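You operate a simulated robot arm through the tools that you are given. There is no shell and no other tool.

You run a simulated robot arm. Do the job below in one go: nothing can be reset, and whatever is moved stays where it is left.

## Task
Crease the pink folded card flat with the blue bar.
Fine: clamp it square in the corner frame for that and leave it clamped; bar back on the tool rest.

Only the result counts: the job must be done as asked and must still hold three seconds after the hand-in. Knocking over, shifting, dropping, spilling or breaking anything else fails it.

## Robot
A 7-joint arm with a two-finger parallel gripper, fixed in place. Base frame: the origin is at the foot of the arm, x ahead of it, y to its left, z up; the work surface is at about z = 0.938. Readings come in m, rad, newtons and seconds.
With the tool pointing down near the work surface it reaches from about 0.22 to 0.68 m from the base axis. Its first joint turns from -1.152 to 1.152 rad. Payload 2.4 kg.
The tool frame sits at the grasp point between the pads (the TCP): z along the fingers, y along the line on which they close. The tips reach 0.03 m beyond it. The gripper opens to 0.094 m. The fingers are 0.028 m wide and 0.01 m thick; the gripper's body (0.05 by 0.096 m) begins 0.055 m behind the TCP.
Orientation is told as [roll, pitch, yaw] about the base's x, y, z axes, in that order, counted from this pose: with the fingers straight down and closing along the base's y, the tool's x points along the base's -x, its y along +y and its z along -z.

## Interface
- The arm moves only by the tool jog_arm. Its argument "motion" is a list that holds one entry, the list of rows, each a list of 7 numbers: the closure, from 0 (fully open) to 1 (shut), then the shift along the base's x, y, z in m, then the turn, a rotation vector about the base's x, y, z in rad. In form: [[[grip, dx, dy, dz, ax, ay, az], ...]]. A call has 1 to 20 rows; each row shifts and turns the commanded pose from where the row before left it. A row lasts 0.2 s, in which the tool goes at most 0.05 m and 0.15 rad; a call with a longer step from one row to the next is refused whole, and so is a gripper value outside its range. A pose out of reach is approached as far as the arm can. The call stops where the force on the tool passes 90 N (or 10 N more than at its start, if that is more) or the arm is blocked; 0.2 s more then pass. Each finger travels about 0.153 m/s and halts on what it meets, pressing with about 45 N; the grip force reading is that of the motor and also rises with nothing between the fingers. The clock runs only during rows and for 0.2 s after the last one: add rows that do not move to give the fingers time. The reply holds the time, the measured pose of the TCP, the force on the tool along the base axes, the opening and the grip force, in the units named above and with some noise, with the torque about the TCP (base axes, N m) and any sound that the robot's microphone picked up.
- Cameras (640 x 400 px; columns grow to the right, rows downward): "scene" is fixed at [0.0007, 0.4471, 1.4674]; the picture's right is [-0.96, -0.28, 0.00], its down [-0.12, 0.42, -0.90] and it looks along [0.25, -0.87, -0.43] (base axes); focal length 360 px, centre (320, 200). "wrist" rides on the gripper at [0.076, 0.014, -0.103] in the tool frame; the picture's right is [-0.18, 0.98, 0.00], its down [-0.75, -0.14, -0.64] and it looks along [-0.63, -0.12, 0.77] (tool axes); focal length 243 px, centre (320, 200). There is no depth. A picture from a camera that has moved, and an enlarged one, comes with that camera's place and axes in the base frame and with its lens. The place of the scene camera against the robot may be out by one fixed shift of up to 0.018 m in any direction.
- camera(camera): a new picture of that camera. The clock stands still meanwhile.
- inspect(camera, box): a new picture of the part [left, top, right, bottom] of that camera's present view, enlarged. The clock stands still meanwhile.
- job_done(): hands the job in; it is judged then, once.

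Places have to be worked out from the pictures, the camera data and where the tool is seen. Open the gripper and draw the arm clear of the work before you hand the job in, unless the task says otherwise.

The tools are called after ">>>" as name(argument=value, ...) on one line, values as JSON. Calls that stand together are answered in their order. jog_arm: Moves the arm, as the interface text tells. Its arguments: {"type":"object","properties":{"motion":{"type":"array","items":{"type":"array","items":{"type":"array","items":{"type":"number"}}}}},"required":["motion"]} The other tools are called the same way: camera (camera) takes a picture; inspect (camera, box) takes an enlarged picture of a part of a camera's view; job_done () hands the job in.

At the start:

```text
time_s: 0.0
eef_pos: [0.2518, -0.2288, 1.3034]
orientation: [-0.003, -0.001, 0.0]
contact_force: [-0.1, -0.6, -0.9]
wrist_torque: [-0.03, -0.02, 0.04]
gripper_width: 0.094
finger_force: 0.0
```

scene: 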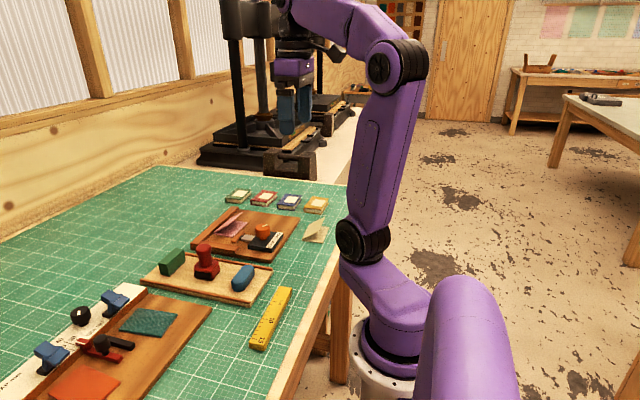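
wrist: 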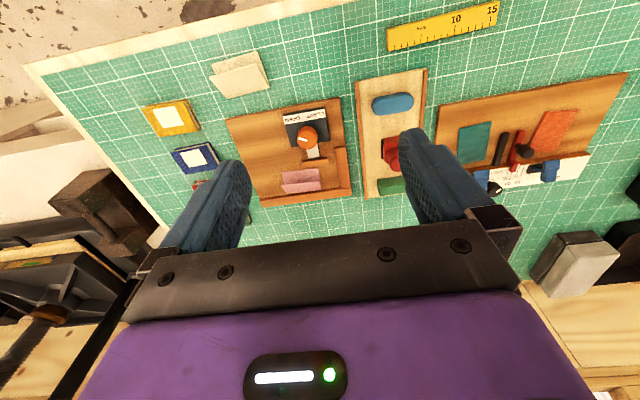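

I see a board with the pink card, a clamp with an orange knob, and a tool rest holding a green block, red stamp and blue bar. I'll enlarge the key regions from both cameras before moving anything.

>>> inspect(camera="scene", box=[180, 180, 340, 280])

>>> inspect(camera="wrist", box=[210, 60, 450, 210])

>>> inspect(camera="scene", box=[130, 220, 290, 320])

>>> inspect(camera="scene", box=[0, 270, 208, 400])

```text
4.00 times, centred on (260, 230) of scene
camera zoom: at [0.0007, 0.4471, 1.4674], right [-0.96, -0.28, 0.0], down [-0.12, 0.42, -0.9], along [0.25, -0.87, -0.43], focal length 1440 px, centre (560, 80)
```

zoom: 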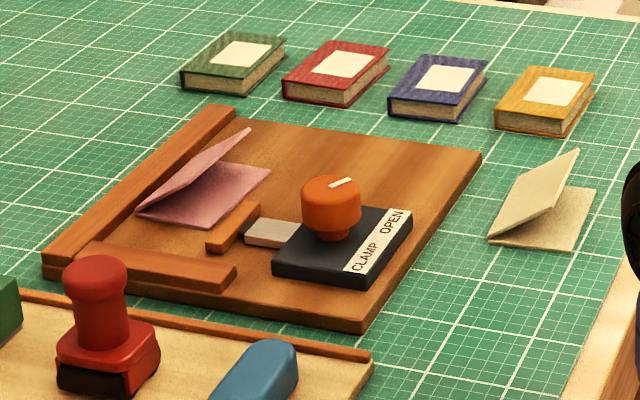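

```text
2.67 times, centred on (330, 135) of wrist
camera zoom: at [0.1742, -0.215, 1.4048], right [0.18, 0.98, 0.0], down [0.75, -0.14, 0.64], along [0.63, -0.12, -0.77], focal length 647 px, centre (293, 373)
```

zoom: 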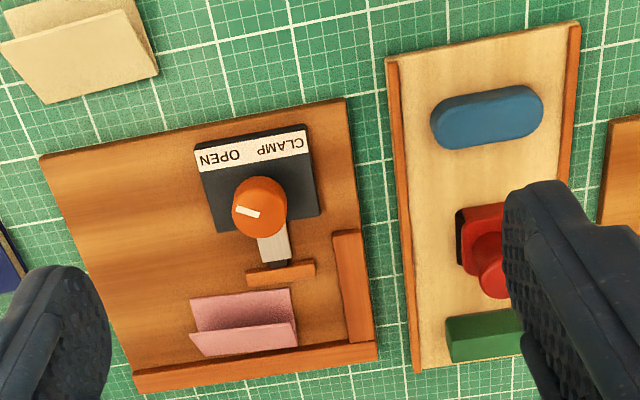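

```text
4.00 times, centred on (210, 270) of scene
camera zoom: at [0.0007, 0.4471, 1.4674], right [-0.96, -0.28, 0.0], down [-0.12, 0.42, -0.9], along [0.25, -0.87, -0.43], focal length 1440 px, centre (760, -80)
```

zoom: 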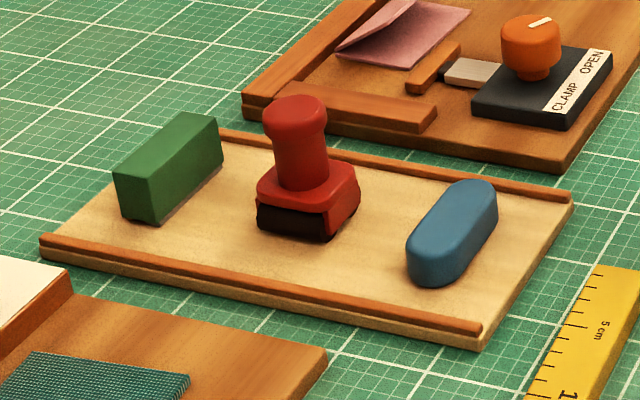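

```text
3.08 times, centred on (104, 335) of scene
camera zoom: at [0.0007, 0.4471, 1.4674], right [-0.96, -0.28, 0.0], down [-0.12, 0.42, -0.9], along [0.25, -0.87, -0.43], focal length 1107 px, centre (985, -215)
```

zoom: 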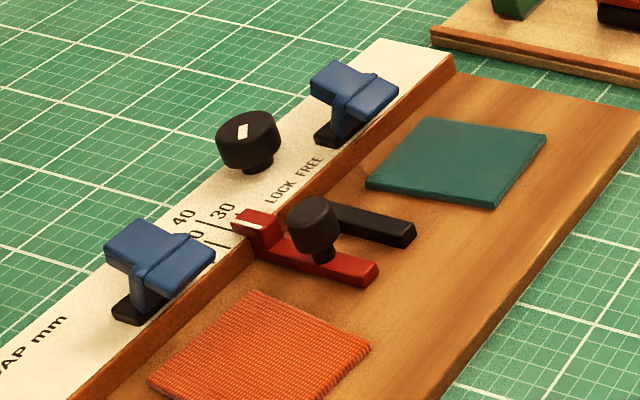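

The knob sits near (0.37, -0.28), the card near (0.48, -0.31) and the bar near (0.34, -0.115). I'll move the wrist camera above the corner frame at a safe height for a closer look.

>>> jog_arm(motion=[[[0, 0.02, -0.012, -0.03, 0, 0, 0], [0, 0.02, -0.012, -0.03, 0, 0, 0], [0, 0.02, -0.012, -0.03, 0, 0, 0], [0, 0.02, -0.012, -0.03, 0, 0, 0], [0, 0.02, -0.012, -0.03, 0, 0, 0], [0, 0.018, -0.011, -0.033, 0, 0, 0]]])

>>> camera(camera="wrist")

```text
time_s: 1.4
eef_pos: [0.3725, -0.2997, 1.1204]
orientation: [-0.001, -0.002, -0.001]
contact_force: [0.1, 0.3, -0.1]
wrist_torque: [-0.05, 0.0, 0.0]
gripper_width: 0.0938
finger_force: 0.0
```

```text
taken
camera wrist: at [0.294, -0.2857, 1.2219], right [0.18, 0.98, 0.0], down [0.75, -0.14, 0.64], along [0.63, -0.12, -0.77], focal length 243 px, centre (320, 200)
```

wrist: 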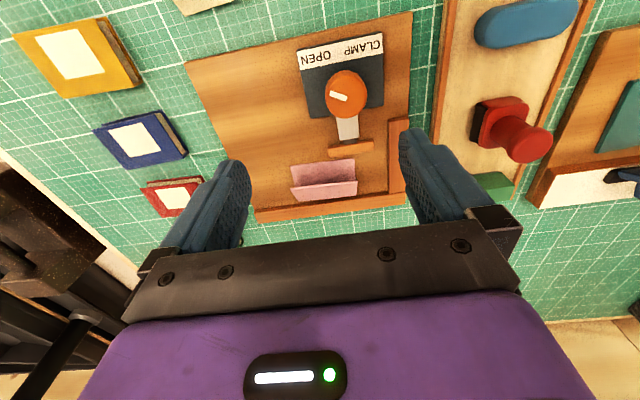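

>>> inspect(camera="wrist", box=[240, 20, 432, 140])

>>> inspect(camera="wrist", box=[260, 110, 420, 210])

>>> inspect(camera="scene", box=[190, 195, 254, 235])

>>> inspect(camera="scene", box=[230, 210, 310, 260])

```text
3.33 times, centred on (336, 80) of wrist
camera zoom: at [0.294, -0.2857, 1.2219], right [0.18, 0.98, 0.0], down [0.75, -0.14, 0.64], along [0.63, -0.12, -0.77], focal length 809 px, centre (267, 600)
```

zoom: 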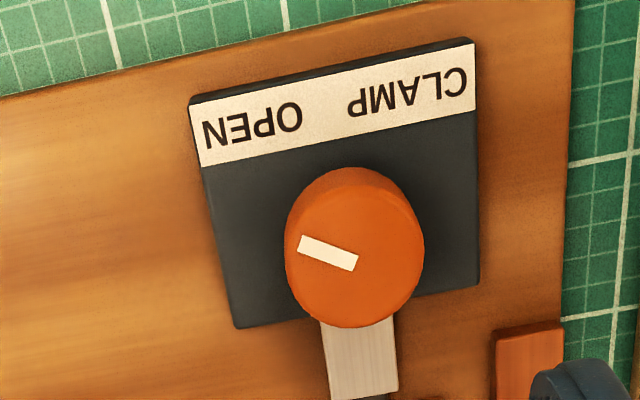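

```text
4.00 times, centred on (340, 160) of wrist
camera zoom: at [0.294, -0.2857, 1.2219], right [0.18, 0.98, 0.0], down [0.75, -0.14, 0.64], along [0.63, -0.12, -0.77], focal length 970 px, centre (240, 360)
```

zoom: 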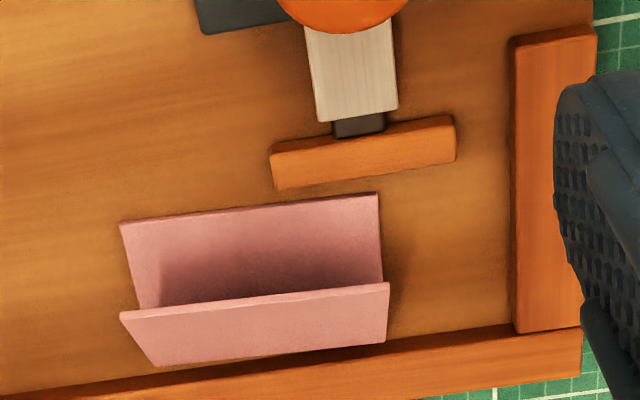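

```text
10.00 times, centred on (222, 215) of scene
camera zoom: at [0.0007, 0.4471, 1.4674], right [-0.96, -0.28, 0.0], down [-0.12, 0.42, -0.9], along [0.25, -0.87, -0.43], focal length 3599 px, centre (1300, 50)
```

zoom: 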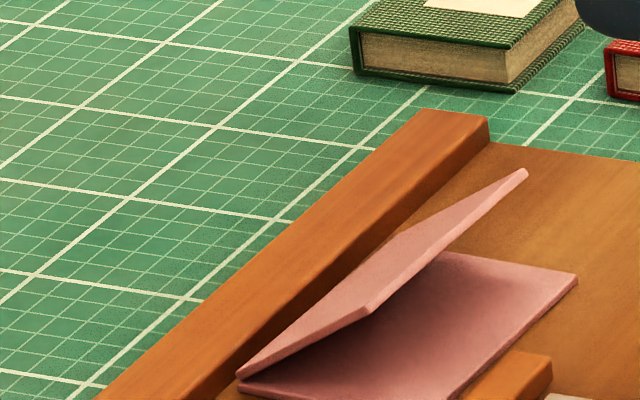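

```text
8.00 times, centred on (270, 235) of scene
camera zoom: at [0.0007, 0.4471, 1.4674], right [-0.96, -0.28, 0.0], down [-0.12, 0.42, -0.9], along [0.25, -0.87, -0.43], focal length 2879 px, centre (720, -80)
```

zoom: 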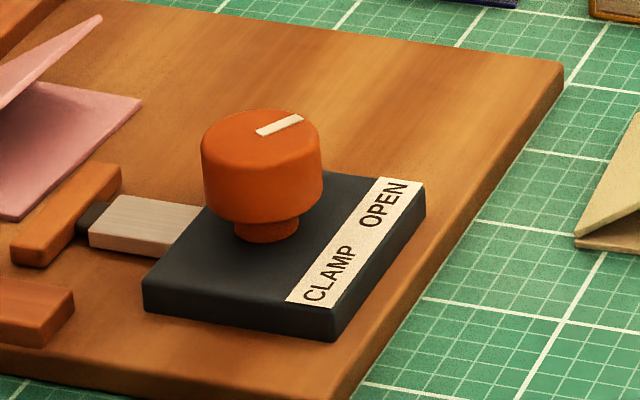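

The card's fold runs along y near the back fence, with the open side facing the jaw. It is about 4 cm short of the side fence and turned about 3°. I'll close the gripper and go to the card's -y side for a closer look at the heights and gaps.

>>> jog_arm(motion=[[[0.3, 0.018, -0.03, -0.01, 0, 0, 0], [0.6, 0.018, -0.03, -0.01, 0, 0, 0], [1, 0.018, -0.03, -0.01, 0, 0, 0], [1, 0.018, -0.03, -0.02, 0, 0, 0], [1, 0, 0, 0, 0, 0, 0]]])

>>> camera(camera="wrist")

>>> inspect(camera="wrist", box=[336, 60, 528, 180])

```text
time_s: 2.6
eef_pos: [0.442, -0.4187, 1.0676]
orientation: [-0.001, -0.004, -0.001]
contact_force: [-1.0, -0.3, 0.2]
wrist_torque: [0.04, -0.01, -0.01]
gripper_width: 0.0001
finger_force: 33.1
```

```text
taken
camera wrist: at [0.3649, -0.4052, 1.1699], right [0.18, 0.98, 0.0], down [0.75, -0.14, 0.64], along [0.63, -0.12, -0.77], focal length 243 px, centre (320, 200)
```

wrist: 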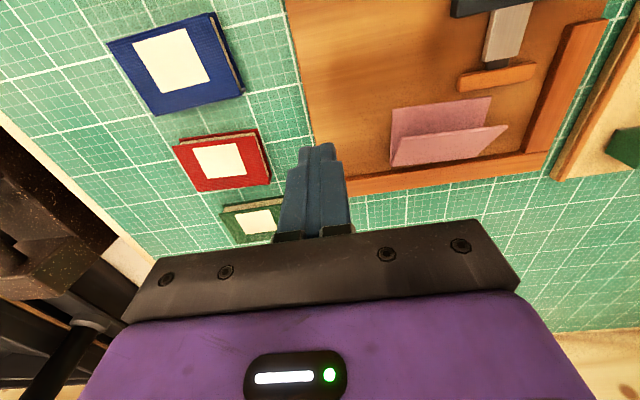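

```text
3.33 times, centred on (432, 120) of wrist
camera zoom: at [0.3649, -0.4052, 1.1699], right [0.18, 0.98, 0.0], down [0.75, -0.14, 0.64], along [0.63, -0.12, -0.77], focal length 809 px, centre (-53, 467)
```

zoom: 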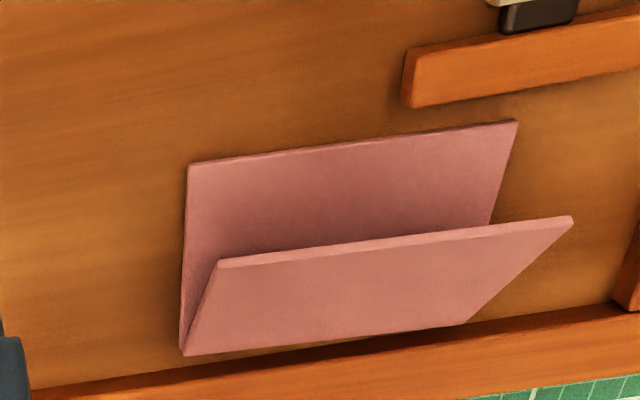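

>>> inspect(camera="wrist", box=[344, 140, 424, 190])

>>> inspect(camera="wrist", box=[470, 120, 566, 180])

>>> inspect(camera="scene", box=[190, 215, 254, 255])

```text
8.00 times, centred on (384, 165) of wrist
camera zoom: at [0.3649, -0.4052, 1.1699], right [0.18, 0.98, 0.0], down [0.75, -0.14, 0.64], along [0.63, -0.12, -0.77], focal length 1941 px, centre (-192, 480)
```

zoom: 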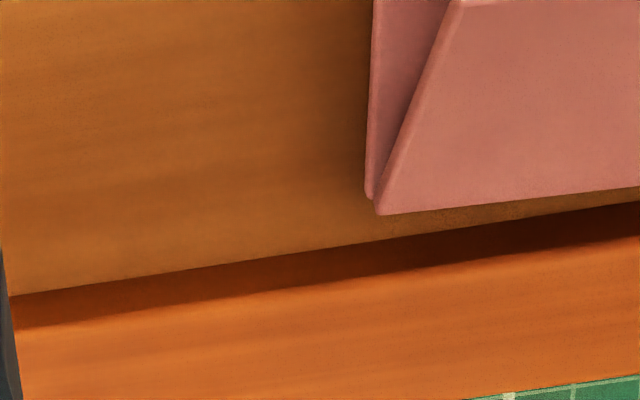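

```text
6.67 times, centred on (518, 150) of wrist
camera zoom: at [0.3649, -0.4052, 1.1699], right [0.18, 0.98, 0.0], down [0.75, -0.14, 0.64], along [0.63, -0.12, -0.77], focal length 1618 px, centre (-1000, 533)
```

zoom: 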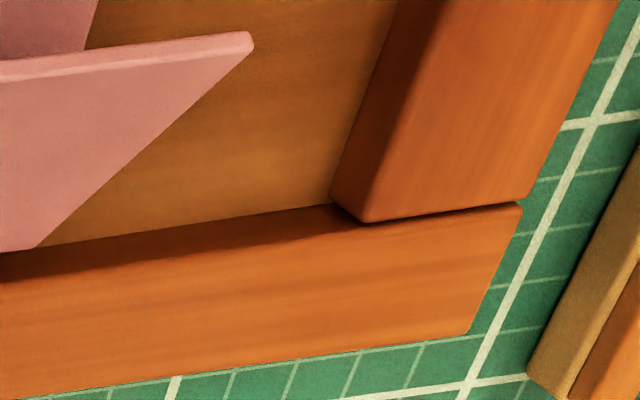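

```text
10.00 times, centred on (222, 235) of scene
camera zoom: at [0.0007, 0.4471, 1.4674], right [-0.96, -0.28, 0.0], down [-0.12, 0.42, -0.9], along [0.25, -0.87, -0.43], focal length 3599 px, centre (1300, -150)
```

zoom: 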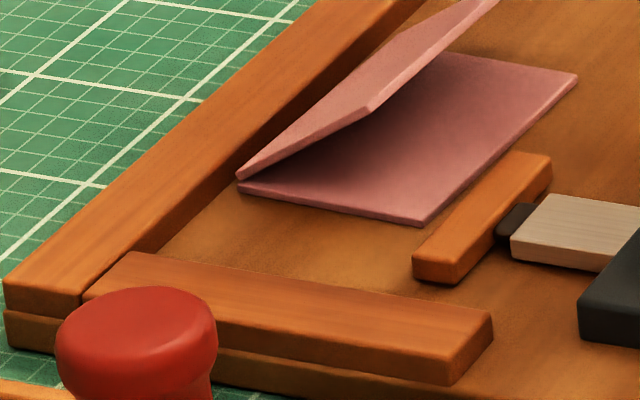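

The board top is at z ≈ 0.948 and the fences rise about 8 mm. The back fence's inner face is at x ≈ 0.520 and the side fence's at y ≈ -0.228. The card's fold is 3 to 7 mm short of the back fence. I'll position closed fingertips behind the card's free edge, clear of the jaw and leaf, and start descending.

>>> jog_arm(motion=[[[1, -0.006, 0.045, -0.01, 0, 0, 0], [1, -0.006, 0.047, -0.01, 0, 0, 0], [1, 0, 0, -0.03, 0, 0, 0], [1, 0, 0, -0.025, 0, 0, 0], [1, 0, 0, 0, 0, 0, 0]]])

>>> camera(camera="wrist")

>>> inspect(camera="scene", box=[180, 180, 340, 280])

```text
time_s: 3.8
eef_pos: [0.4296, -0.3261, 0.9937]
orientation: [0.0, 0.0, 0.0]
contact_force: [0.2, 0.5, 0.3]
wrist_torque: [-0.01, 0.05, 0.02]
gripper_width: 0.0
finger_force: 32.7
```

```text
taken
camera wrist: at [0.3524, -0.3117, 1.0961], right [0.18, 0.98, 0.0], down [0.75, -0.14, 0.64], along [0.63, -0.12, -0.77], focal length 243 px, centre (320, 200)
```

wrist: 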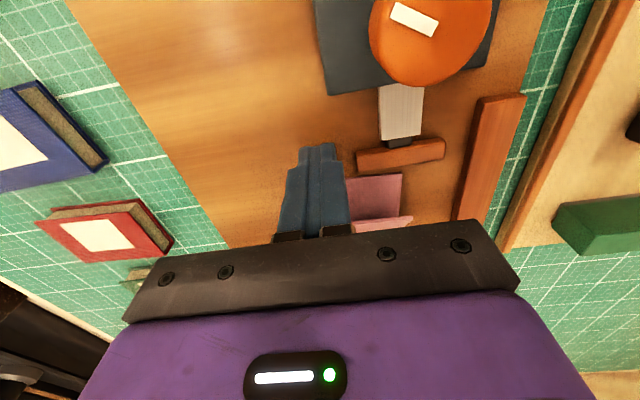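

```text
4.00 times, centred on (260, 230) of scene
camera zoom: at [0.0007, 0.4471, 1.4674], right [-0.96, -0.28, 0.0], down [-0.12, 0.42, -0.9], along [0.25, -0.87, -0.43], focal length 1440 px, centre (560, 80)
```

zoom: 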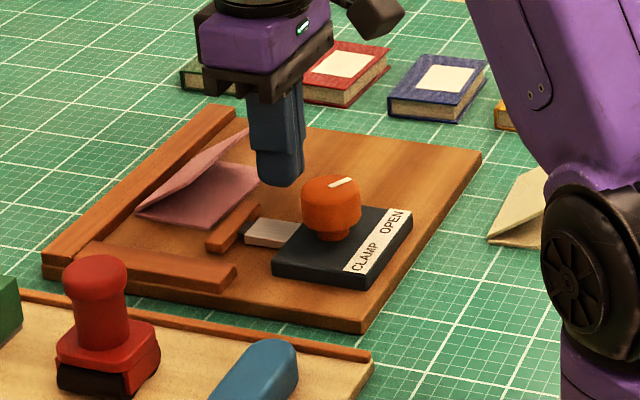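

The fingertips are just behind the free edge at a tip z of about 0.964, with nothing else in the way. I'll descend in small steps toward the board.

>>> jog_arm(motion=[[[1, 0, 0, -0.007, 0, 0, 0], [1, 0, 0, -0.004, 0, 0, 0], [1, 0, 0, -0.002, 0, 0, 0], [1, 0, 0, 0, 0, 0, 0]]])

```text
time_s: 4.8
eef_pos: [0.4305, -0.327, 0.9814]
orientation: [-0.002, -0.002, 0.0]
contact_force: [0.7, -0.2, 0.0]
wrist_torque: [0.03, 0.02, -0.01]
gripper_width: 0.0
finger_force: 33.2
```

>>> jog_arm(motion=[[[1, 0, 0, -0.001, 0, 0, 0], [1, 0, 0, 0, 0, 0, 0]]])

>>> jog_arm(motion=[[[1, 0, 0, -0.001, 0, 0, 0], [1, 0, 0, 0, 0, 0, 0]]])

>>> jog_arm(motion=[[[1, 0, 0, -0.001, 0, 0, 0], [1, 0, 0, 0, 0, 0, 0]]])

```text
time_s: 5.4
eef_pos: [0.4297, -0.3268, 0.9802]
orientation: [-0.002, -0.002, 0.0]
contact_force: [-0.3, 0.1, 0.9]
wrist_torque: [0.02, 0.02, 0.0]
gripper_width: 0.0001
finger_force: 32.5
```

```text
time_s: 6.0
eef_pos: [0.4299, -0.3271, 0.9804]
orientation: [-0.003, -0.001, 0.0]
contact_force: [-1.7, 0.2, 10.1]
wrist_torque: [0.1, 0.17, -0.06]
gripper_width: 0.0
finger_force: 32.7
```

```text
time_s: 6.6
eef_pos: [0.4298, -0.3273, 0.9792]
orientation: [-0.004, -0.004, 0.0]
contact_force: [-3.1, 4.0, 26.5]
wrist_torque: [0.11, 0.5, -0.07]
gripper_width: 0.0
finger_force: 32.8
```

Contact with the board came at TCP z ≈ 0.980. I'll lift the tips about 0.7 mm off the board and advance +x toward the card's free edge.

>>> jog_arm(motion=[[[1, 0, 0, 0.0023, 0, 0, 0], [1, 0, 0, 0, 0, 0, 0], [1, 0.004, 0, 0, 0, 0, 0], [1, 0.004, 0, 0, 0, 0, 0], [1, 0, 0, 0, 0, 0, 0]]])

>>> inspect(camera="scene", box=[190, 195, 286, 255])

```text
time_s: 7.8
eef_pos: [0.4391, -0.3275, 0.9802]
orientation: [0.0, -0.002, 0.001]
contact_force: [-0.2, -0.7, -0.3]
wrist_torque: [0.01, -0.03, -0.01]
gripper_width: 0.0002
finger_force: 32.8
```

```text
6.67 times, centred on (238, 225) of scene
camera zoom: at [0.0007, 0.4471, 1.4674], right [-0.96, -0.28, 0.0], down [-0.12, 0.42, -0.9], along [0.25, -0.87, -0.43], focal length 2399 px, centre (867, 33)
```

zoom: 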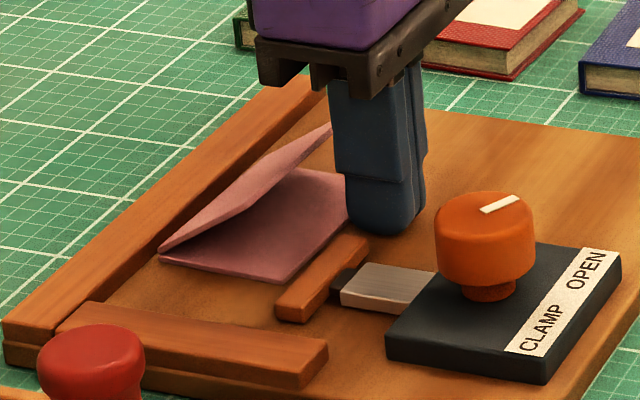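

>>> jog_arm(motion=[[[1, 0.002, 0, 0, 0, 0, 0], [1, 0.001, 0, 0, 0, 0, 0], [1, 0, 0, 0, 0, 0, 0]]])

>>> jog_arm(motion=[[[1, 0.002, 0, 0, 0, 0, 0], [1, 0, 0, 0, 0, 0, 0]]])

>>> inspect(camera="scene", box=[190, 195, 286, 255])

```text
time_s: 8.6
eef_pos: [0.4407, -0.3271, 0.9817]
orientation: [-0.003, -0.004, -0.001]
contact_force: [-1.1, 0.1, -0.9]
wrist_torque: [-0.02, -0.03, 0.01]
gripper_width: 0.0001
finger_force: 32.9
```

```text
time_s: 9.2
eef_pos: [0.4416, -0.3281, 0.9809]
orientation: [0.001, -0.001, 0.0]
contact_force: [-0.8, -1.1, 0.2]
wrist_torque: [0.01, -0.01, -0.01]
gripper_width: 0.0
finger_force: 33.0
```

```text
6.67 times, centred on (238, 225) of scene
camera zoom: at [0.0007, 0.4471, 1.4674], right [-0.96, -0.28, 0.0], down [-0.12, 0.42, -0.9], along [0.25, -0.87, -0.43], focal length 2399 px, centre (867, 33)
```

zoom: 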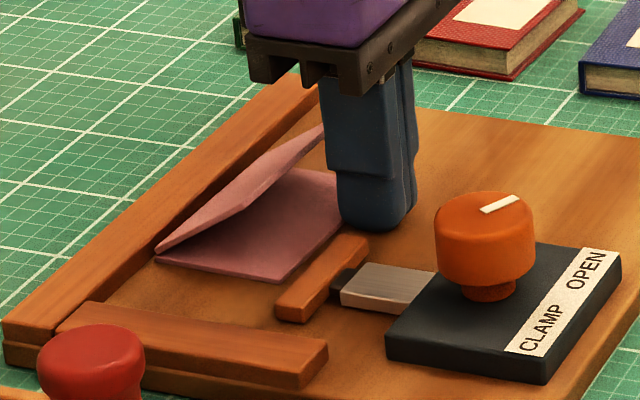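

The card is following the fingers. I'll continue +x in small steps until the fold reaches the back fence.

>>> jog_arm(motion=[[[1, 0.0015, 0, 0, 0, 0, 0], [1, 0, 0, 0, 0, 0, 0]]])

>>> jog_arm(motion=[[[1, 0.0015, 0, 0, 0, 0, 0], [1, 0, 0, 0, 0, 0, 0]]])

>>> inspect(camera="scene", box=[190, 195, 286, 255])

```text
time_s: 9.8
eef_pos: [0.4431, -0.3269, 0.9804]
orientation: [-0.002, -0.001, 0.0]
contact_force: [-0.7, 0.6, 0.0]
wrist_torque: [0.02, 0.02, 0.01]
gripper_width: 0.0
finger_force: 32.7
```

```text
time_s: 10.4
eef_pos: [0.4442, -0.3273, 0.9797]
orientation: [0.0, -0.001, 0.0]
contact_force: [-0.8, -0.2, -0.1]
wrist_torque: [0.0, 0.0, 0.0]
gripper_width: 0.0
finger_force: 32.9
```

```text
6.67 times, centred on (238, 225) of scene
camera zoom: at [0.0007, 0.4471, 1.4674], right [-0.96, -0.28, 0.0], down [-0.12, 0.42, -0.9], along [0.25, -0.87, -0.43], focal length 2399 px, centre (867, 33)
```

zoom: 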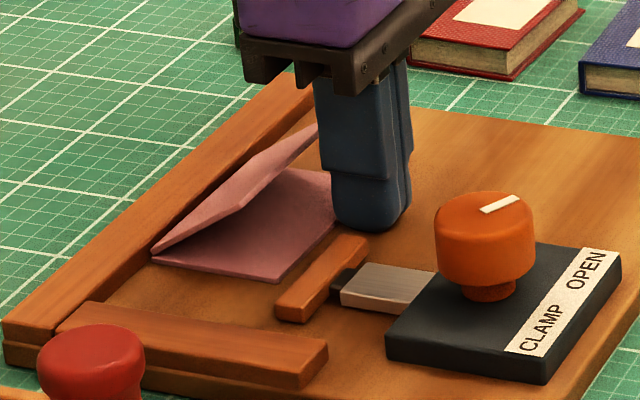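

>>> jog_arm(motion=[[[1, 0.0015, 0, 0, 0, 0, 0], [1, 0, 0, 0, 0, 0, 0]]])

>>> jog_arm(motion=[[[1, 0.001, 0, 0, 0, 0, 0], [1, 0, 0, 0, 0, 0, 0]]])

>>> inspect(camera="scene", box=[190, 195, 286, 255])

```text
time_s: 11.0
eef_pos: [0.4461, -0.3277, 0.9802]
orientation: [-0.001, -0.002, 0.001]
contact_force: [-1.7, 0.1, -0.4]
wrist_torque: [-0.01, 0.0, 0.01]
gripper_width: 0.0
finger_force: 32.9
```

```text
time_s: 11.6
eef_pos: [0.448, -0.3273, 0.9795]
orientation: [-0.003, 0.0, -0.001]
contact_force: [-1.6, 0.6, 0.5]
wrist_torque: [0.0, 0.04, 0.01]
gripper_width: 0.0
finger_force: 33.1
```

```text
6.67 times, centred on (238, 225) of scene
camera zoom: at [0.0007, 0.4471, 1.4674], right [-0.96, -0.28, 0.0], down [-0.12, 0.42, -0.9], along [0.25, -0.87, -0.43], focal length 2399 px, centre (867, 33)
```

zoom: 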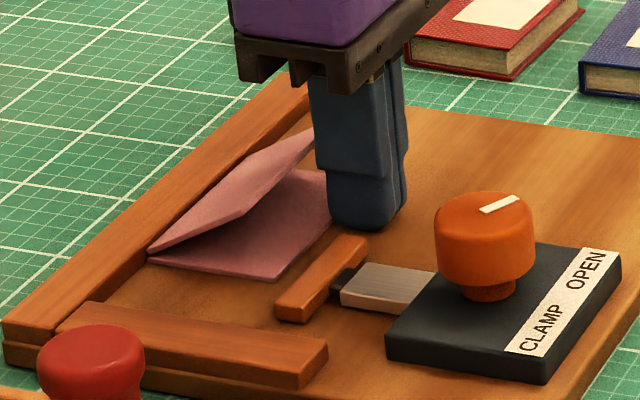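

>>> jog_arm(motion=[[[1, 0.001, 0, 0, 0, 0, 0], [1, 0, 0, 0, 0, 0, 0]]])

>>> jog_arm(motion=[[[1, 0.001, 0, 0, 0, 0, 0], [1, 0, 0, 0, 0, 0, 0]]])

>>> inspect(camera="scene", box=[190, 195, 286, 255])

```text
time_s: 12.2
eef_pos: [0.4476, -0.3268, 0.9796]
orientation: [0.0, 0.0, 0.0]
contact_force: [-4.7, 0.3, 1.3]
wrist_torque: [0.02, 0.08, 0.03]
gripper_width: 0.0
finger_force: 32.8
```

```text
time_s: 12.8
eef_pos: [0.4488, -0.3288, 0.9804]
orientation: [0.0, 0.002, -0.002]
contact_force: [-13.0, 3.0, 3.6]
wrist_torque: [0.08, 0.32, 0.04]
gripper_width: 0.0002
finger_force: 32.6
```

```text
6.67 times, centred on (238, 225) of scene
camera zoom: at [0.0003, 0.4472, 1.4674], right [-0.96, -0.28, 0.0], down [-0.12, 0.42, -0.9], along [0.25, -0.87, -0.43], focal length 2399 px, centre (867, 33)
```

zoom: 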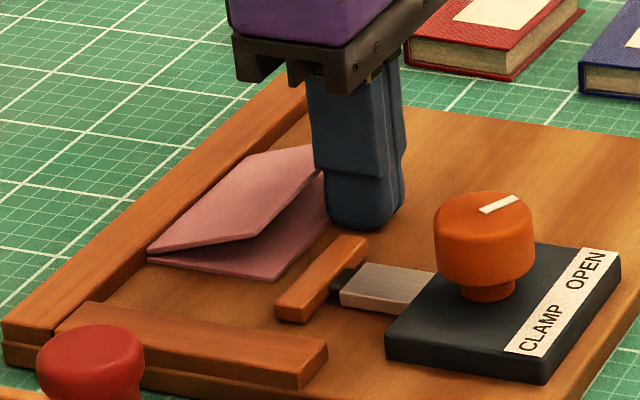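

The force rose to 13 N, so the fold has met the back fence. The upper leaf also looks lower, so I'll back off and look again.

>>> jog_arm(motion=[[[1, -0.003, 0, 0, 0, 0, 0], [1, -0.006, 0, 0, 0, 0, 0], [1, -0.006, 0, 0.005, 0, 0, 0], [1, 0, 0, 0.03, 0, 0, 0], [1, 0, -0.03, 0.03, 0, 0, 0], [1, 0, -0.04, 0.02, 0, 0, 0], [1, 0, 0, 0, 0, 0, 0]]])

>>> inspect(camera="scene", box=[190, 195, 286, 255])

>>> camera(camera="wrist")

```text
time_s: 14.4
eef_pos: [0.4347, -0.3984, 1.0648]
orientation: [0.001, -0.002, 0.0]
contact_force: [-0.3, 0.5, 0.1]
wrist_torque: [0.0, -0.03, 0.02]
gripper_width: 0.0
finger_force: 32.8
```

```text
6.67 times, centred on (238, 225) of scene
camera zoom: at [0.0007, 0.4471, 1.4674], right [-0.96, -0.28, 0.0], down [-0.12, 0.42, -0.9], along [0.25, -0.87, -0.43], focal length 2399 px, centre (867, 33)
```

zoom: 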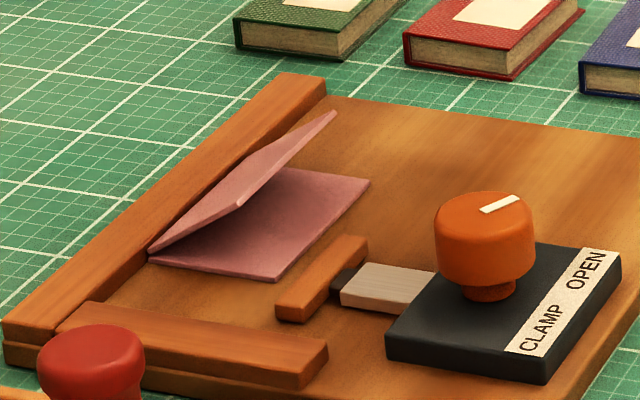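

```text
taken
camera wrist: at [0.3573, -0.3848, 1.1667], right [0.18, 0.98, 0.0], down [0.75, -0.14, 0.64], along [0.63, -0.12, -0.77], focal length 243 px, centre (320, 200)
```

wrist: 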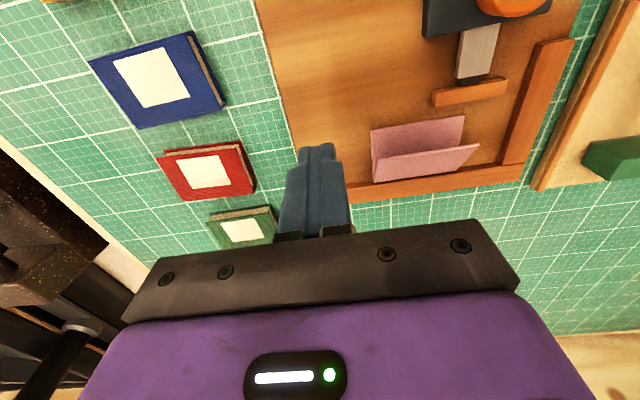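

>>> inspect(camera="wrist", box=[340, 100, 500, 200])

```text
4.00 times, centred on (420, 150) of wrist
camera zoom: at [0.3573, -0.3848, 1.1667], right [0.18, 0.98, 0.0], down [0.75, -0.14, 0.64], along [0.63, -0.12, -0.77], focal length 970 px, centre (-80, 400)
```

zoom: 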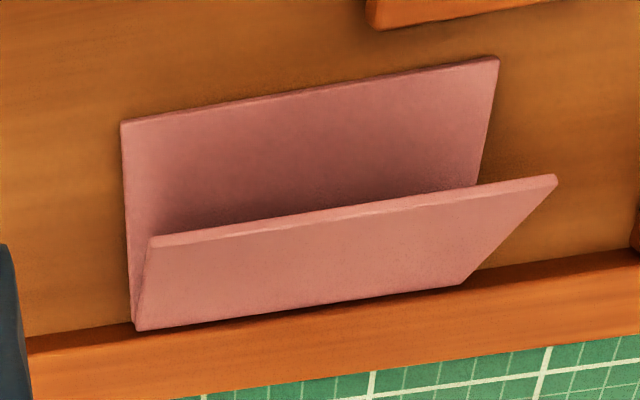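

The fold now lies straight along the back fence. Next I'll bring the closed fingers down beside the card's -y edge at mid-depth, ready to slide it +y to the side fence.

>>> jog_arm(motion=[[[1, 0.03, 0.006, 0, 0, 0, 0], [1, 0.0247, 0.0068, 0, 0, 0, 0], [1, 0, 0, -0.04, 0, 0, 0], [1, 0, 0, -0.03, 0, 0, 0], [1, 0, 0, -0.01, 0, 0, 0], [1, 0, 0, -0.003, 0, 0, 0], [1, 0, 0, -0.002, 0, 0, 0], [1, 0, 0, 0, 0, 0, 0]]])

>>> inspect(camera="scene", box=[190, 190, 286, 250])

```text
time_s: 16.2
eef_pos: [0.4918, -0.3853, 0.9804]
orientation: [-0.003, -0.001, 0.001]
contact_force: [-0.6, 0.1, -0.3]
wrist_torque: [0.0, -0.02, -0.01]
gripper_width: 0.0001
finger_force: 33.2
```

```text
6.67 times, centred on (238, 220) of scene
camera zoom: at [0.0007, 0.4471, 1.4674], right [-0.96, -0.28, 0.0], down [-0.12, 0.42, -0.9], along [0.25, -0.87, -0.43], focal length 2399 px, centre (867, 67)
```

zoom: 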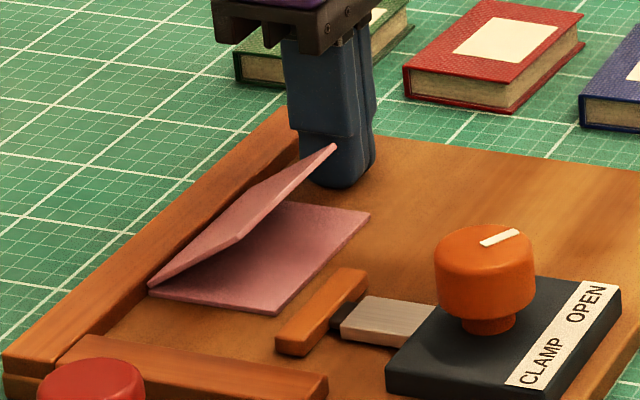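

>>> jog_arm(motion=[[[1, 0, 0.006, 0, 0, 0, 0], [1, 0, 0.006, 0, 0, 0, 0], [1, 0, 0.004, 0, 0, 0, 0], [1, 0, 0.003, 0, 0, 0, 0], [1, 0, 0.003, 0, 0, 0, 0], [1, 0, 0.003, 0, 0, 0, 0], [1, 0, 0.003, 0, 0, 0, 0], [1, 0, 0.003, 0, 0, 0, 0], [1, 0, 0, 0, 0, 0, 0]]])

>>> inspect(camera="scene", box=[190, 190, 286, 250])

```text
time_s: 18.2
eef_pos: [0.4901, -0.3547, 0.981]
orientation: [-0.003, -0.002, 0.0]
contact_force: [0.2, -0.3, 0.3]
wrist_torque: [0.05, -0.01, 0.01]
gripper_width: 0.0001
finger_force: 32.9
```

```text
6.67 times, centred on (238, 220) of scene
camera zoom: at [0.0007, 0.4471, 1.4674], right [-0.96, -0.28, 0.0], down [-0.12, 0.42, -0.9], along [0.25, -0.87, -0.43], focal length 2399 px, centre (867, 67)
```

zoom: 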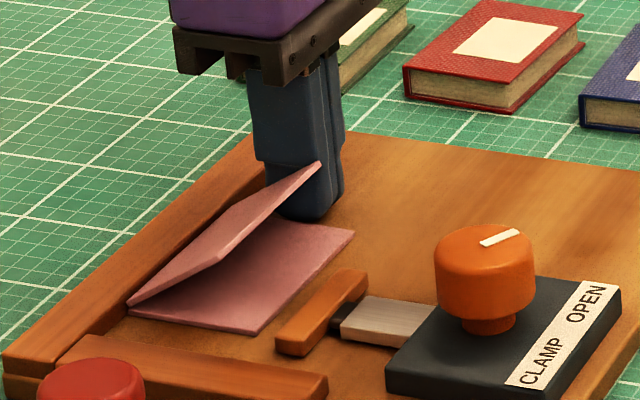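

The card slides cleanly in +y with almost no force. I'll continue toward the side fence.

>>> jog_arm(motion=[[[1, 0, 0.003, 0, 0, 0, 0], [1, 0, 0.003, 0, 0, 0, 0], [1, 0, 0.003, 0, 0, 0, 0], [1, 0, 0.003, 0, 0, 0, 0], [1, 0, 0.003, 0, 0, 0, 0], [1, 0, 0.003, 0, 0, 0, 0], [1, 0, 0.003, 0, 0, 0, 0], [1, 0, 0.002, 0, 0, 0, 0], [1, 0, 0, 0, 0, 0, 0]]])

>>> inspect(camera="scene", box=[190, 200, 286, 260])

```text
time_s: 20.2
eef_pos: [0.491, -0.3309, 0.9814]
orientation: [-0.001, -0.001, 0.001]
contact_force: [0.0, 0.0, 0.4]
wrist_torque: [0.02, -0.03, 0.04]
gripper_width: 0.0002
finger_force: 32.7
```

```text
6.67 times, centred on (238, 230) of scene
camera zoom: at [0.0007, 0.4471, 1.4674], right [-0.96, -0.28, 0.0], down [-0.12, 0.42, -0.9], along [0.25, -0.87, -0.43], focal length 2399 px, centre (867, 0)
```

zoom: 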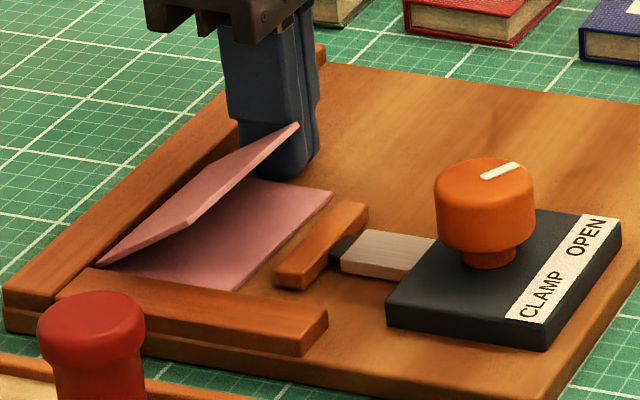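

>>> jog_arm(motion=[[[1, 0, 0.002, 0, 0, 0, 0], [1, 0, 0.002, 0, 0, 0, 0], [1, 0, 0, 0, 0, 0, 0]]])

>>> jog_arm(motion=[[[1, 0, 0.0015, 0, 0, 0, 0], [1, 0, 0, 0, 0, 0, 0]]])

>>> inspect(camera="scene", box=[190, 200, 286, 260])

```text
time_s: 21.0
eef_pos: [0.4906, -0.3269, 0.9799]
orientation: [-0.001, -0.003, 0.0]
contact_force: [0.3, -0.3, -0.1]
wrist_torque: [0.0, 0.03, 0.0]
gripper_width: 0.0002
finger_force: 33.0
```

```text
time_s: 21.6
eef_pos: [0.4896, -0.3264, 0.9799]
orientation: [-0.003, -0.002, 0.001]
contact_force: [-0.4, -3.4, 3.1]
wrist_torque: [-0.05, 0.03, 0.08]
gripper_width: 0.0002
finger_force: 33.1
```

```text
6.67 times, centred on (238, 230) of scene
camera zoom: at [0.0007, 0.447, 1.4674], right [-0.96, -0.28, 0.0], down [-0.12, 0.42, -0.9], along [0.25, -0.87, -0.43], focal length 2399 px, centre (867, 0)
```

zoom: 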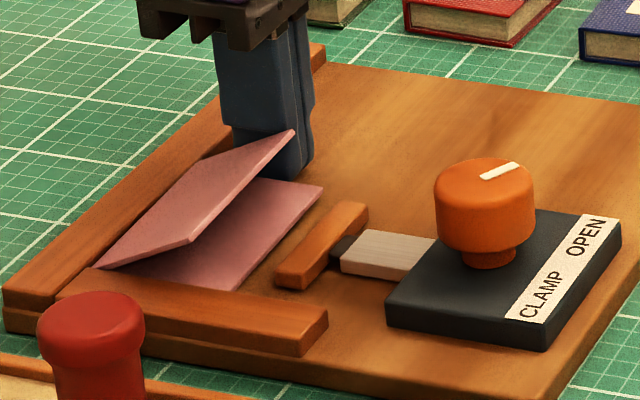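

Contact force in y is rising, so the card has met the side fence. I'll add one small seating push, then back off and look.

>>> jog_arm(motion=[[[1, 0, 0.0007, 0, 0, 0, 0], [1, 0, 0, 0, 0, 0, 0]]])

>>> jog_arm(motion=[[[1, 0, -0.003, 0, 0, 0, 0], [1, 0, -0.01, 0, 0, 0, 0], [1, 0, -0.02, 0.005, 0, 0, 0], [1, 0, -0.01, 0.03, 0, 0, 0], [1, -0.03, 0, 0.035, 0, 0, 0], [1, -0.03, 0.02, 0.02, 0, 0, 0], [1, 0, 0, 0, 0, 0, 0]]])

>>> inspect(camera="scene", box=[190, 200, 286, 260])

>>> camera(camera="wrist")

```text
time_s: 22.2
eef_pos: [0.4889, -0.3258, 0.9796]
orientation: [-0.002, -0.001, -0.001]
contact_force: [0.1, -5.5, 2.5]
wrist_torque: [-0.01, 0.04, 0.1]
gripper_width: 0.0
finger_force: 33.1
```

```text
time_s: 23.8
eef_pos: [0.4319, -0.3479, 1.0712]
orientation: [0.001, -0.001, -0.001]
contact_force: [0.2, 0.8, 0.3]
wrist_torque: [0.01, 0.01, 0.0]
gripper_width: 0.0
finger_force: 32.9
```

```text
6.67 times, centred on (238, 230) of scene
camera zoom: at [0.0007, 0.4471, 1.4674], right [-0.96, -0.28, 0.0], down [-0.12, 0.42, -0.9], along [0.25, -0.87, -0.43], focal length 2399 px, centre (867, 0)
```

zoom: 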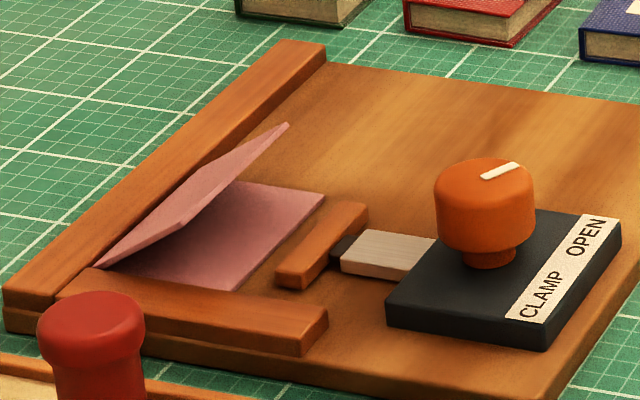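

```text
taken
camera wrist: at [0.3545, -0.3334, 1.173], right [0.18, 0.98, 0.0], down [0.75, -0.14, 0.64], along [0.63, -0.12, -0.77], focal length 243 px, centre (320, 200)
```

wrist: 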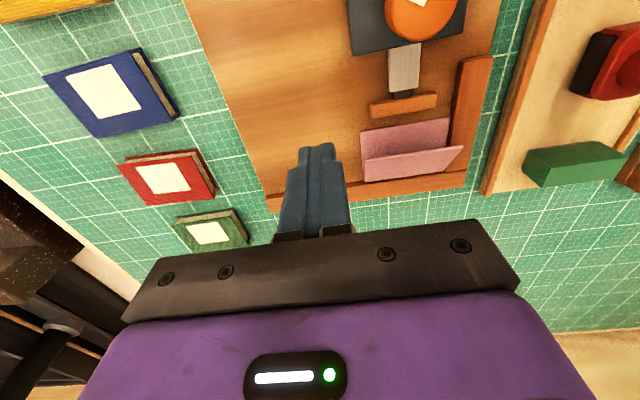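

>>> inspect(camera="wrist", box=[340, 90, 500, 190])

>>> inspect(camera="wrist", box=[420, 110, 484, 150])

```text
4.00 times, centred on (420, 140) of wrist
camera zoom: at [0.3545, -0.3334, 1.173], right [0.18, 0.98, 0.0], down [0.75, -0.14, 0.64], along [0.63, -0.12, -0.77], focal length 970 px, centre (-80, 440)
```

zoom: 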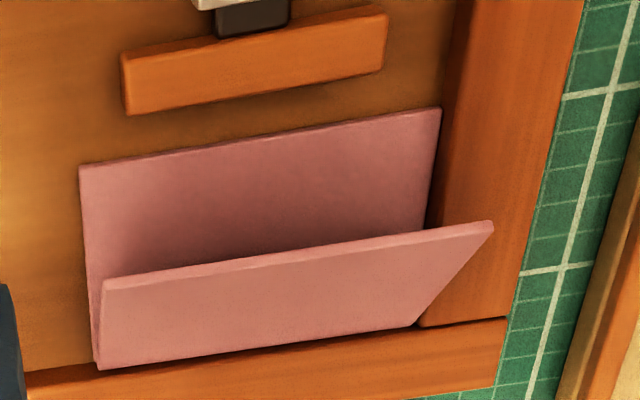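

```text
10.00 times, centred on (452, 130) of wrist
camera zoom: at [0.3545, -0.3334, 1.173], right [0.18, 0.98, 0.0], down [0.75, -0.14, 0.64], along [0.63, -0.12, -0.77], focal length 2426 px, centre (-1000, 900)
```

zoom: 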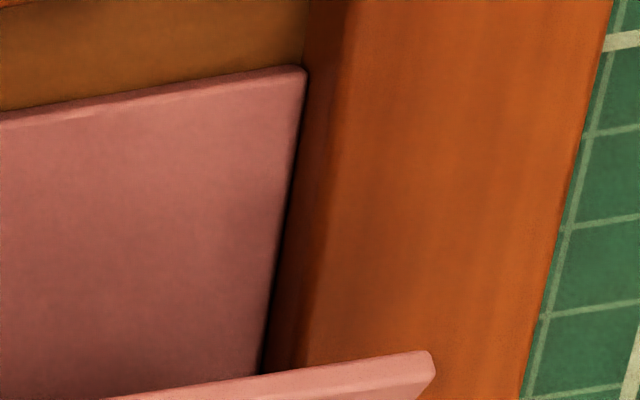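

The card now sits square against both fences. Next is the knob, estimated at (0.370, -0.2745) with its top at about z 0.987. I'll move above it, open the gripper and pre-rotate about +z so there is room to turn it from OPEN toward CLAMP.

>>> jog_arm(motion=[[[0.5, -0.015, 0.018, 0.005, 0, 0, 0.15], [0, -0.015, 0.018, 0.005, 0, 0, 0.15], [0, -0.015, 0.018, 0, 0, 0, 0.15], [0, -0.015, 0.019, 0, 0, 0, 0.15], [0, 0, 0, 0, 0, 0, 0.15], [0, 0, 0, 0, 0, 0, 0.15], [0, 0, 0, 0, 0, 0, 0.15], [0, 0, 0, 0, 0, 0, 0]]])

>>> camera(camera="wrist")

>>> camera(camera="scene")

```text
time_s: 25.6
eef_pos: [0.3707, -0.2754, 1.0817]
orientation: [-0.001, -0.003, 1.05]
contact_force: [0.0, 0.0, 0.0]
wrist_torque: [0.0, -0.01, -0.03]
gripper_width: 0.0941
finger_force: 0.0
```

```text
taken
camera wrist: at [0.3186, -0.3342, 1.1843], right [-0.76, 0.65, 0.0], down [0.5, 0.58, 0.64], along [0.42, 0.49, -0.77], focal length 243 px, centre (320, 200)
```

wrist: 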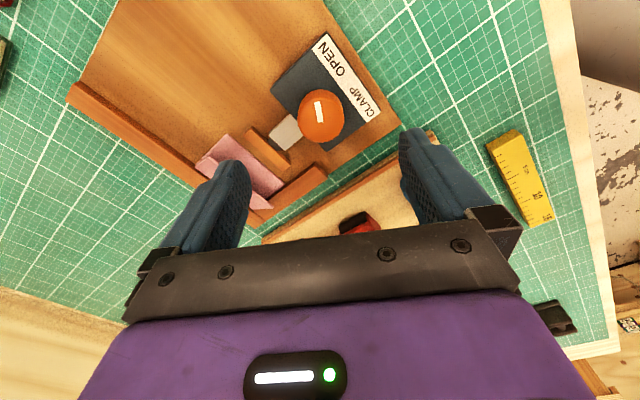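

```text
taken
```

scene: 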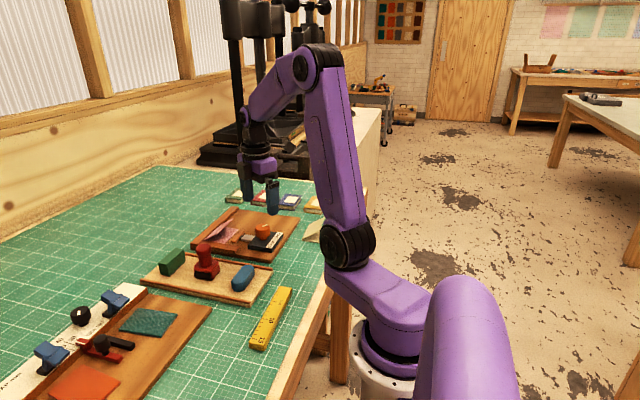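

>>> inspect(camera="wrist", box=[240, 30, 400, 130])

>>> inspect(camera="wrist", box=[270, 70, 366, 160])

```text
4.00 times, centred on (320, 80) of wrist
camera zoom: at [0.3186, -0.3342, 1.1843], right [-0.76, 0.65, 0.0], down [0.5, 0.58, 0.64], along [0.42, 0.49, -0.77], focal length 970 px, centre (320, 680)
```

zoom: 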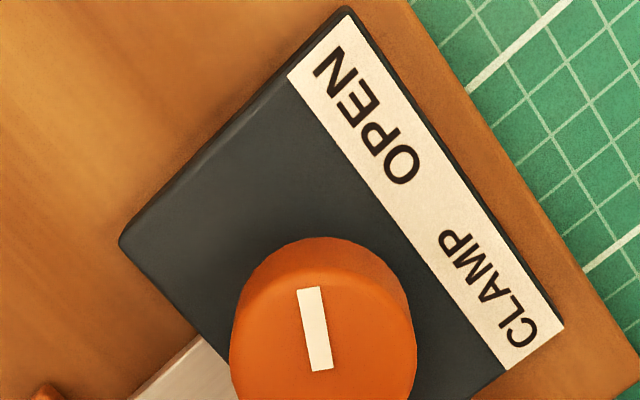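

```text
4.44 times, centred on (318, 115) of wrist
camera zoom: at [0.3186, -0.3342, 1.1843], right [-0.76, 0.65, 0.0], down [0.5, 0.58, 0.64], along [0.42, 0.49, -0.77], focal length 1078 px, centre (329, 578)
```

zoom: 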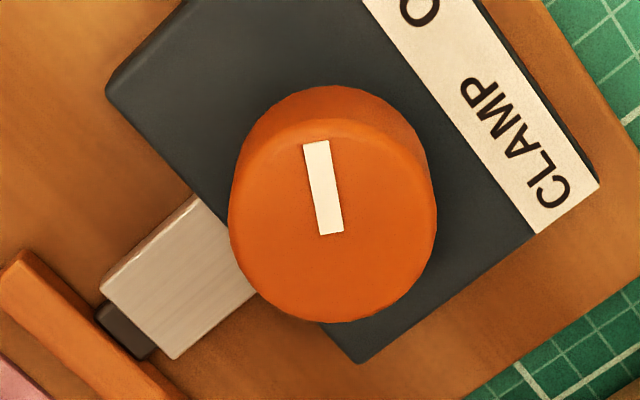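

The knob axis is at (0.368, -0.2746), top z about 0.990, diameter about 39 mm. Its mark points toward OPEN at roughly 240°, and CLAMP lies about 120° clockwise seen from above. I'll centre over it, rotate slightly more, descend and close on the knob.

>>> jog_arm(motion=[[[0, -0.002, 0.0004, 0, 0, 0, 0.1], [0, 0, 0, -0.03, 0, 0, 0], [0, 0, 0, -0.03, 0, 0, 0], [0, 0, 0, -0.02, 0, 0, 0], [0, 0, 0, -0.008, 0, 0, 0], [0, 0, 0, 0, 0, 0, 0]]])

>>> inspect(camera="scene", box=[210, 190, 306, 250])

>>> camera(camera="wrist")

```text
time_s: 27.0
eef_pos: [0.3681, -0.2749, 0.9923]
orientation: [-0.002, -0.002, 1.148]
contact_force: [-0.3, 0.6, -0.5]
wrist_torque: [-0.02, 0.01, 0.01]
gripper_width: 0.0942
finger_force: 0.0
```

```text
6.67 times, centred on (258, 220) of scene
camera zoom: at [0.0007, 0.4471, 1.4674], right [-0.96, -0.28, 0.0], down [-0.12, 0.42, -0.9], along [0.25, -0.87, -0.43], focal length 2399 px, centre (733, 67)
```

zoom: 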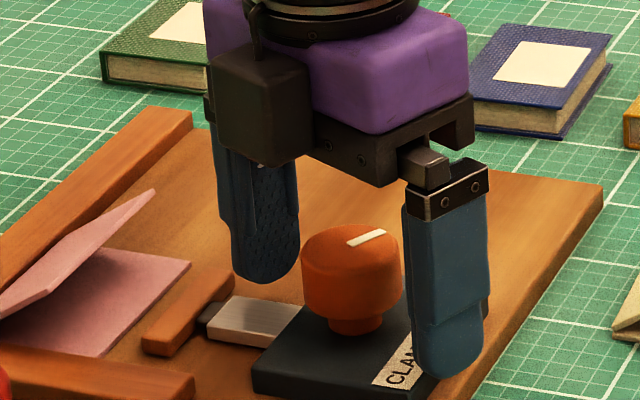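

```text
taken
camera wrist: at [0.3227, -0.3385, 1.0954], right [-0.82, 0.57, 0.0], down [0.44, 0.63, 0.64], along [0.37, 0.53, -0.77], focal length 243 px, centre (320, 200)
```

wrist: 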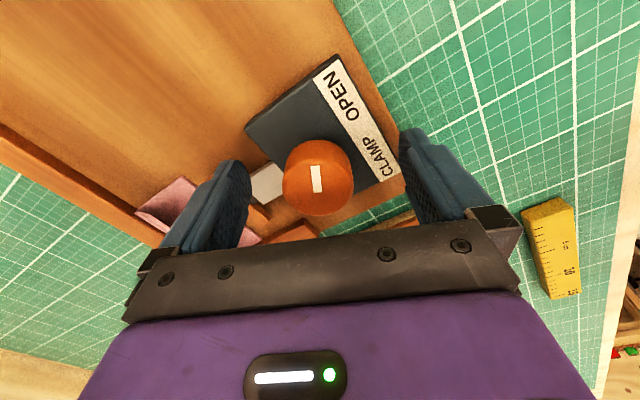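

The fingers straddle the knob and are well centred. I'll close on it.

>>> jog_arm(motion=[[[0.5, 0, 0, 0, 0, 0, 0], [1, 0, 0, 0, 0, 0, 0], [1, 0, 0, 0, 0, 0, 0], [1, 0, 0, 0, 0, 0, 0]]])

```text
time_s: 28.0
eef_pos: [0.3689, -0.2744, 0.9932]
orientation: [-0.004, 0.001, 1.15]
contact_force: [9.8, -4.6, -10.9]
wrist_torque: [-0.3, -0.29, -0.02]
gripper_width: 0.0371
finger_force: 44.7
```

I have a grip at 37 mm width with about a 1 mm offset force. I'll centre slightly and begin turning clockwise, checking the torque and the jaw.

>>> jog_arm(motion=[[[1, 0.0006, -0.0003, -0.0004, 0, 0, 0], [1, 0, 0, 0, 0, 0, -0.1], [1, 0, 0, 0, 0, 0, -0.1], [1, 0, 0, 0, 0, 0, -0.1], [1, 0, 0, 0, 0, 0, 0]]])

>>> inspect(camera="scene", box=[190, 200, 286, 260])

>>> inspect(camera="wrist", box=[240, 100, 400, 200])

```text
time_s: 29.2
eef_pos: [0.368, -0.2753, 0.9933]
orientation: [-0.005, -0.001, 0.849]
contact_force: [6.4, 4.0, 30.5]
wrist_torque: [-0.13, 0.05, 0.0]
gripper_width: 0.0374
finger_force: 45.1
```

```text
6.67 times, centred on (238, 230) of scene
camera zoom: at [0.0006, 0.4475, 1.4673], right [-0.96, -0.28, 0.0], down [-0.12, 0.42, -0.9], along [0.25, -0.87, -0.43], focal length 2399 px, centre (867, 0)
```

zoom: 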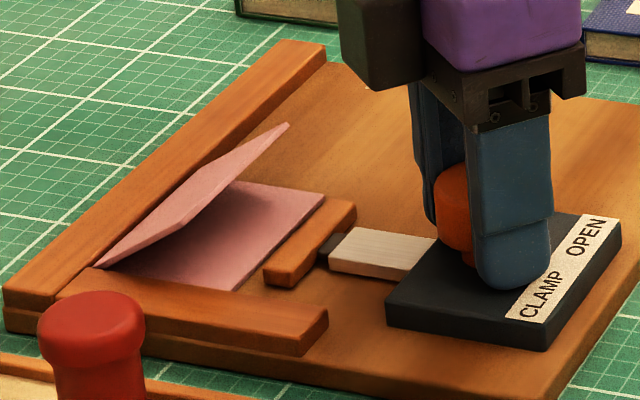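

```text
4.00 times, centred on (320, 150) of wrist
camera zoom: at [0.3064, -0.3227, 1.0954], right [-0.62, 0.79, -0.01], down [0.6, 0.47, 0.64], along [0.51, 0.39, -0.77], focal length 970 px, centre (320, 400)
```

zoom: 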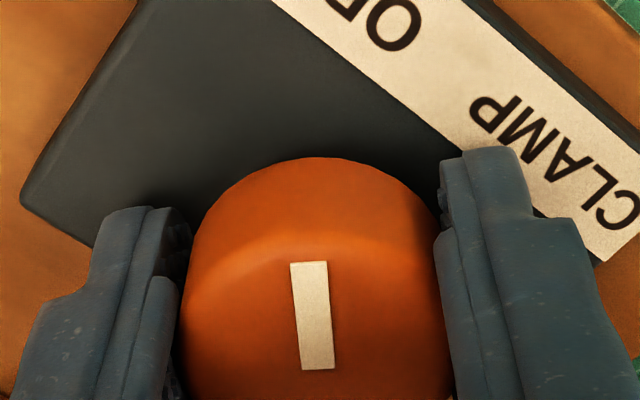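

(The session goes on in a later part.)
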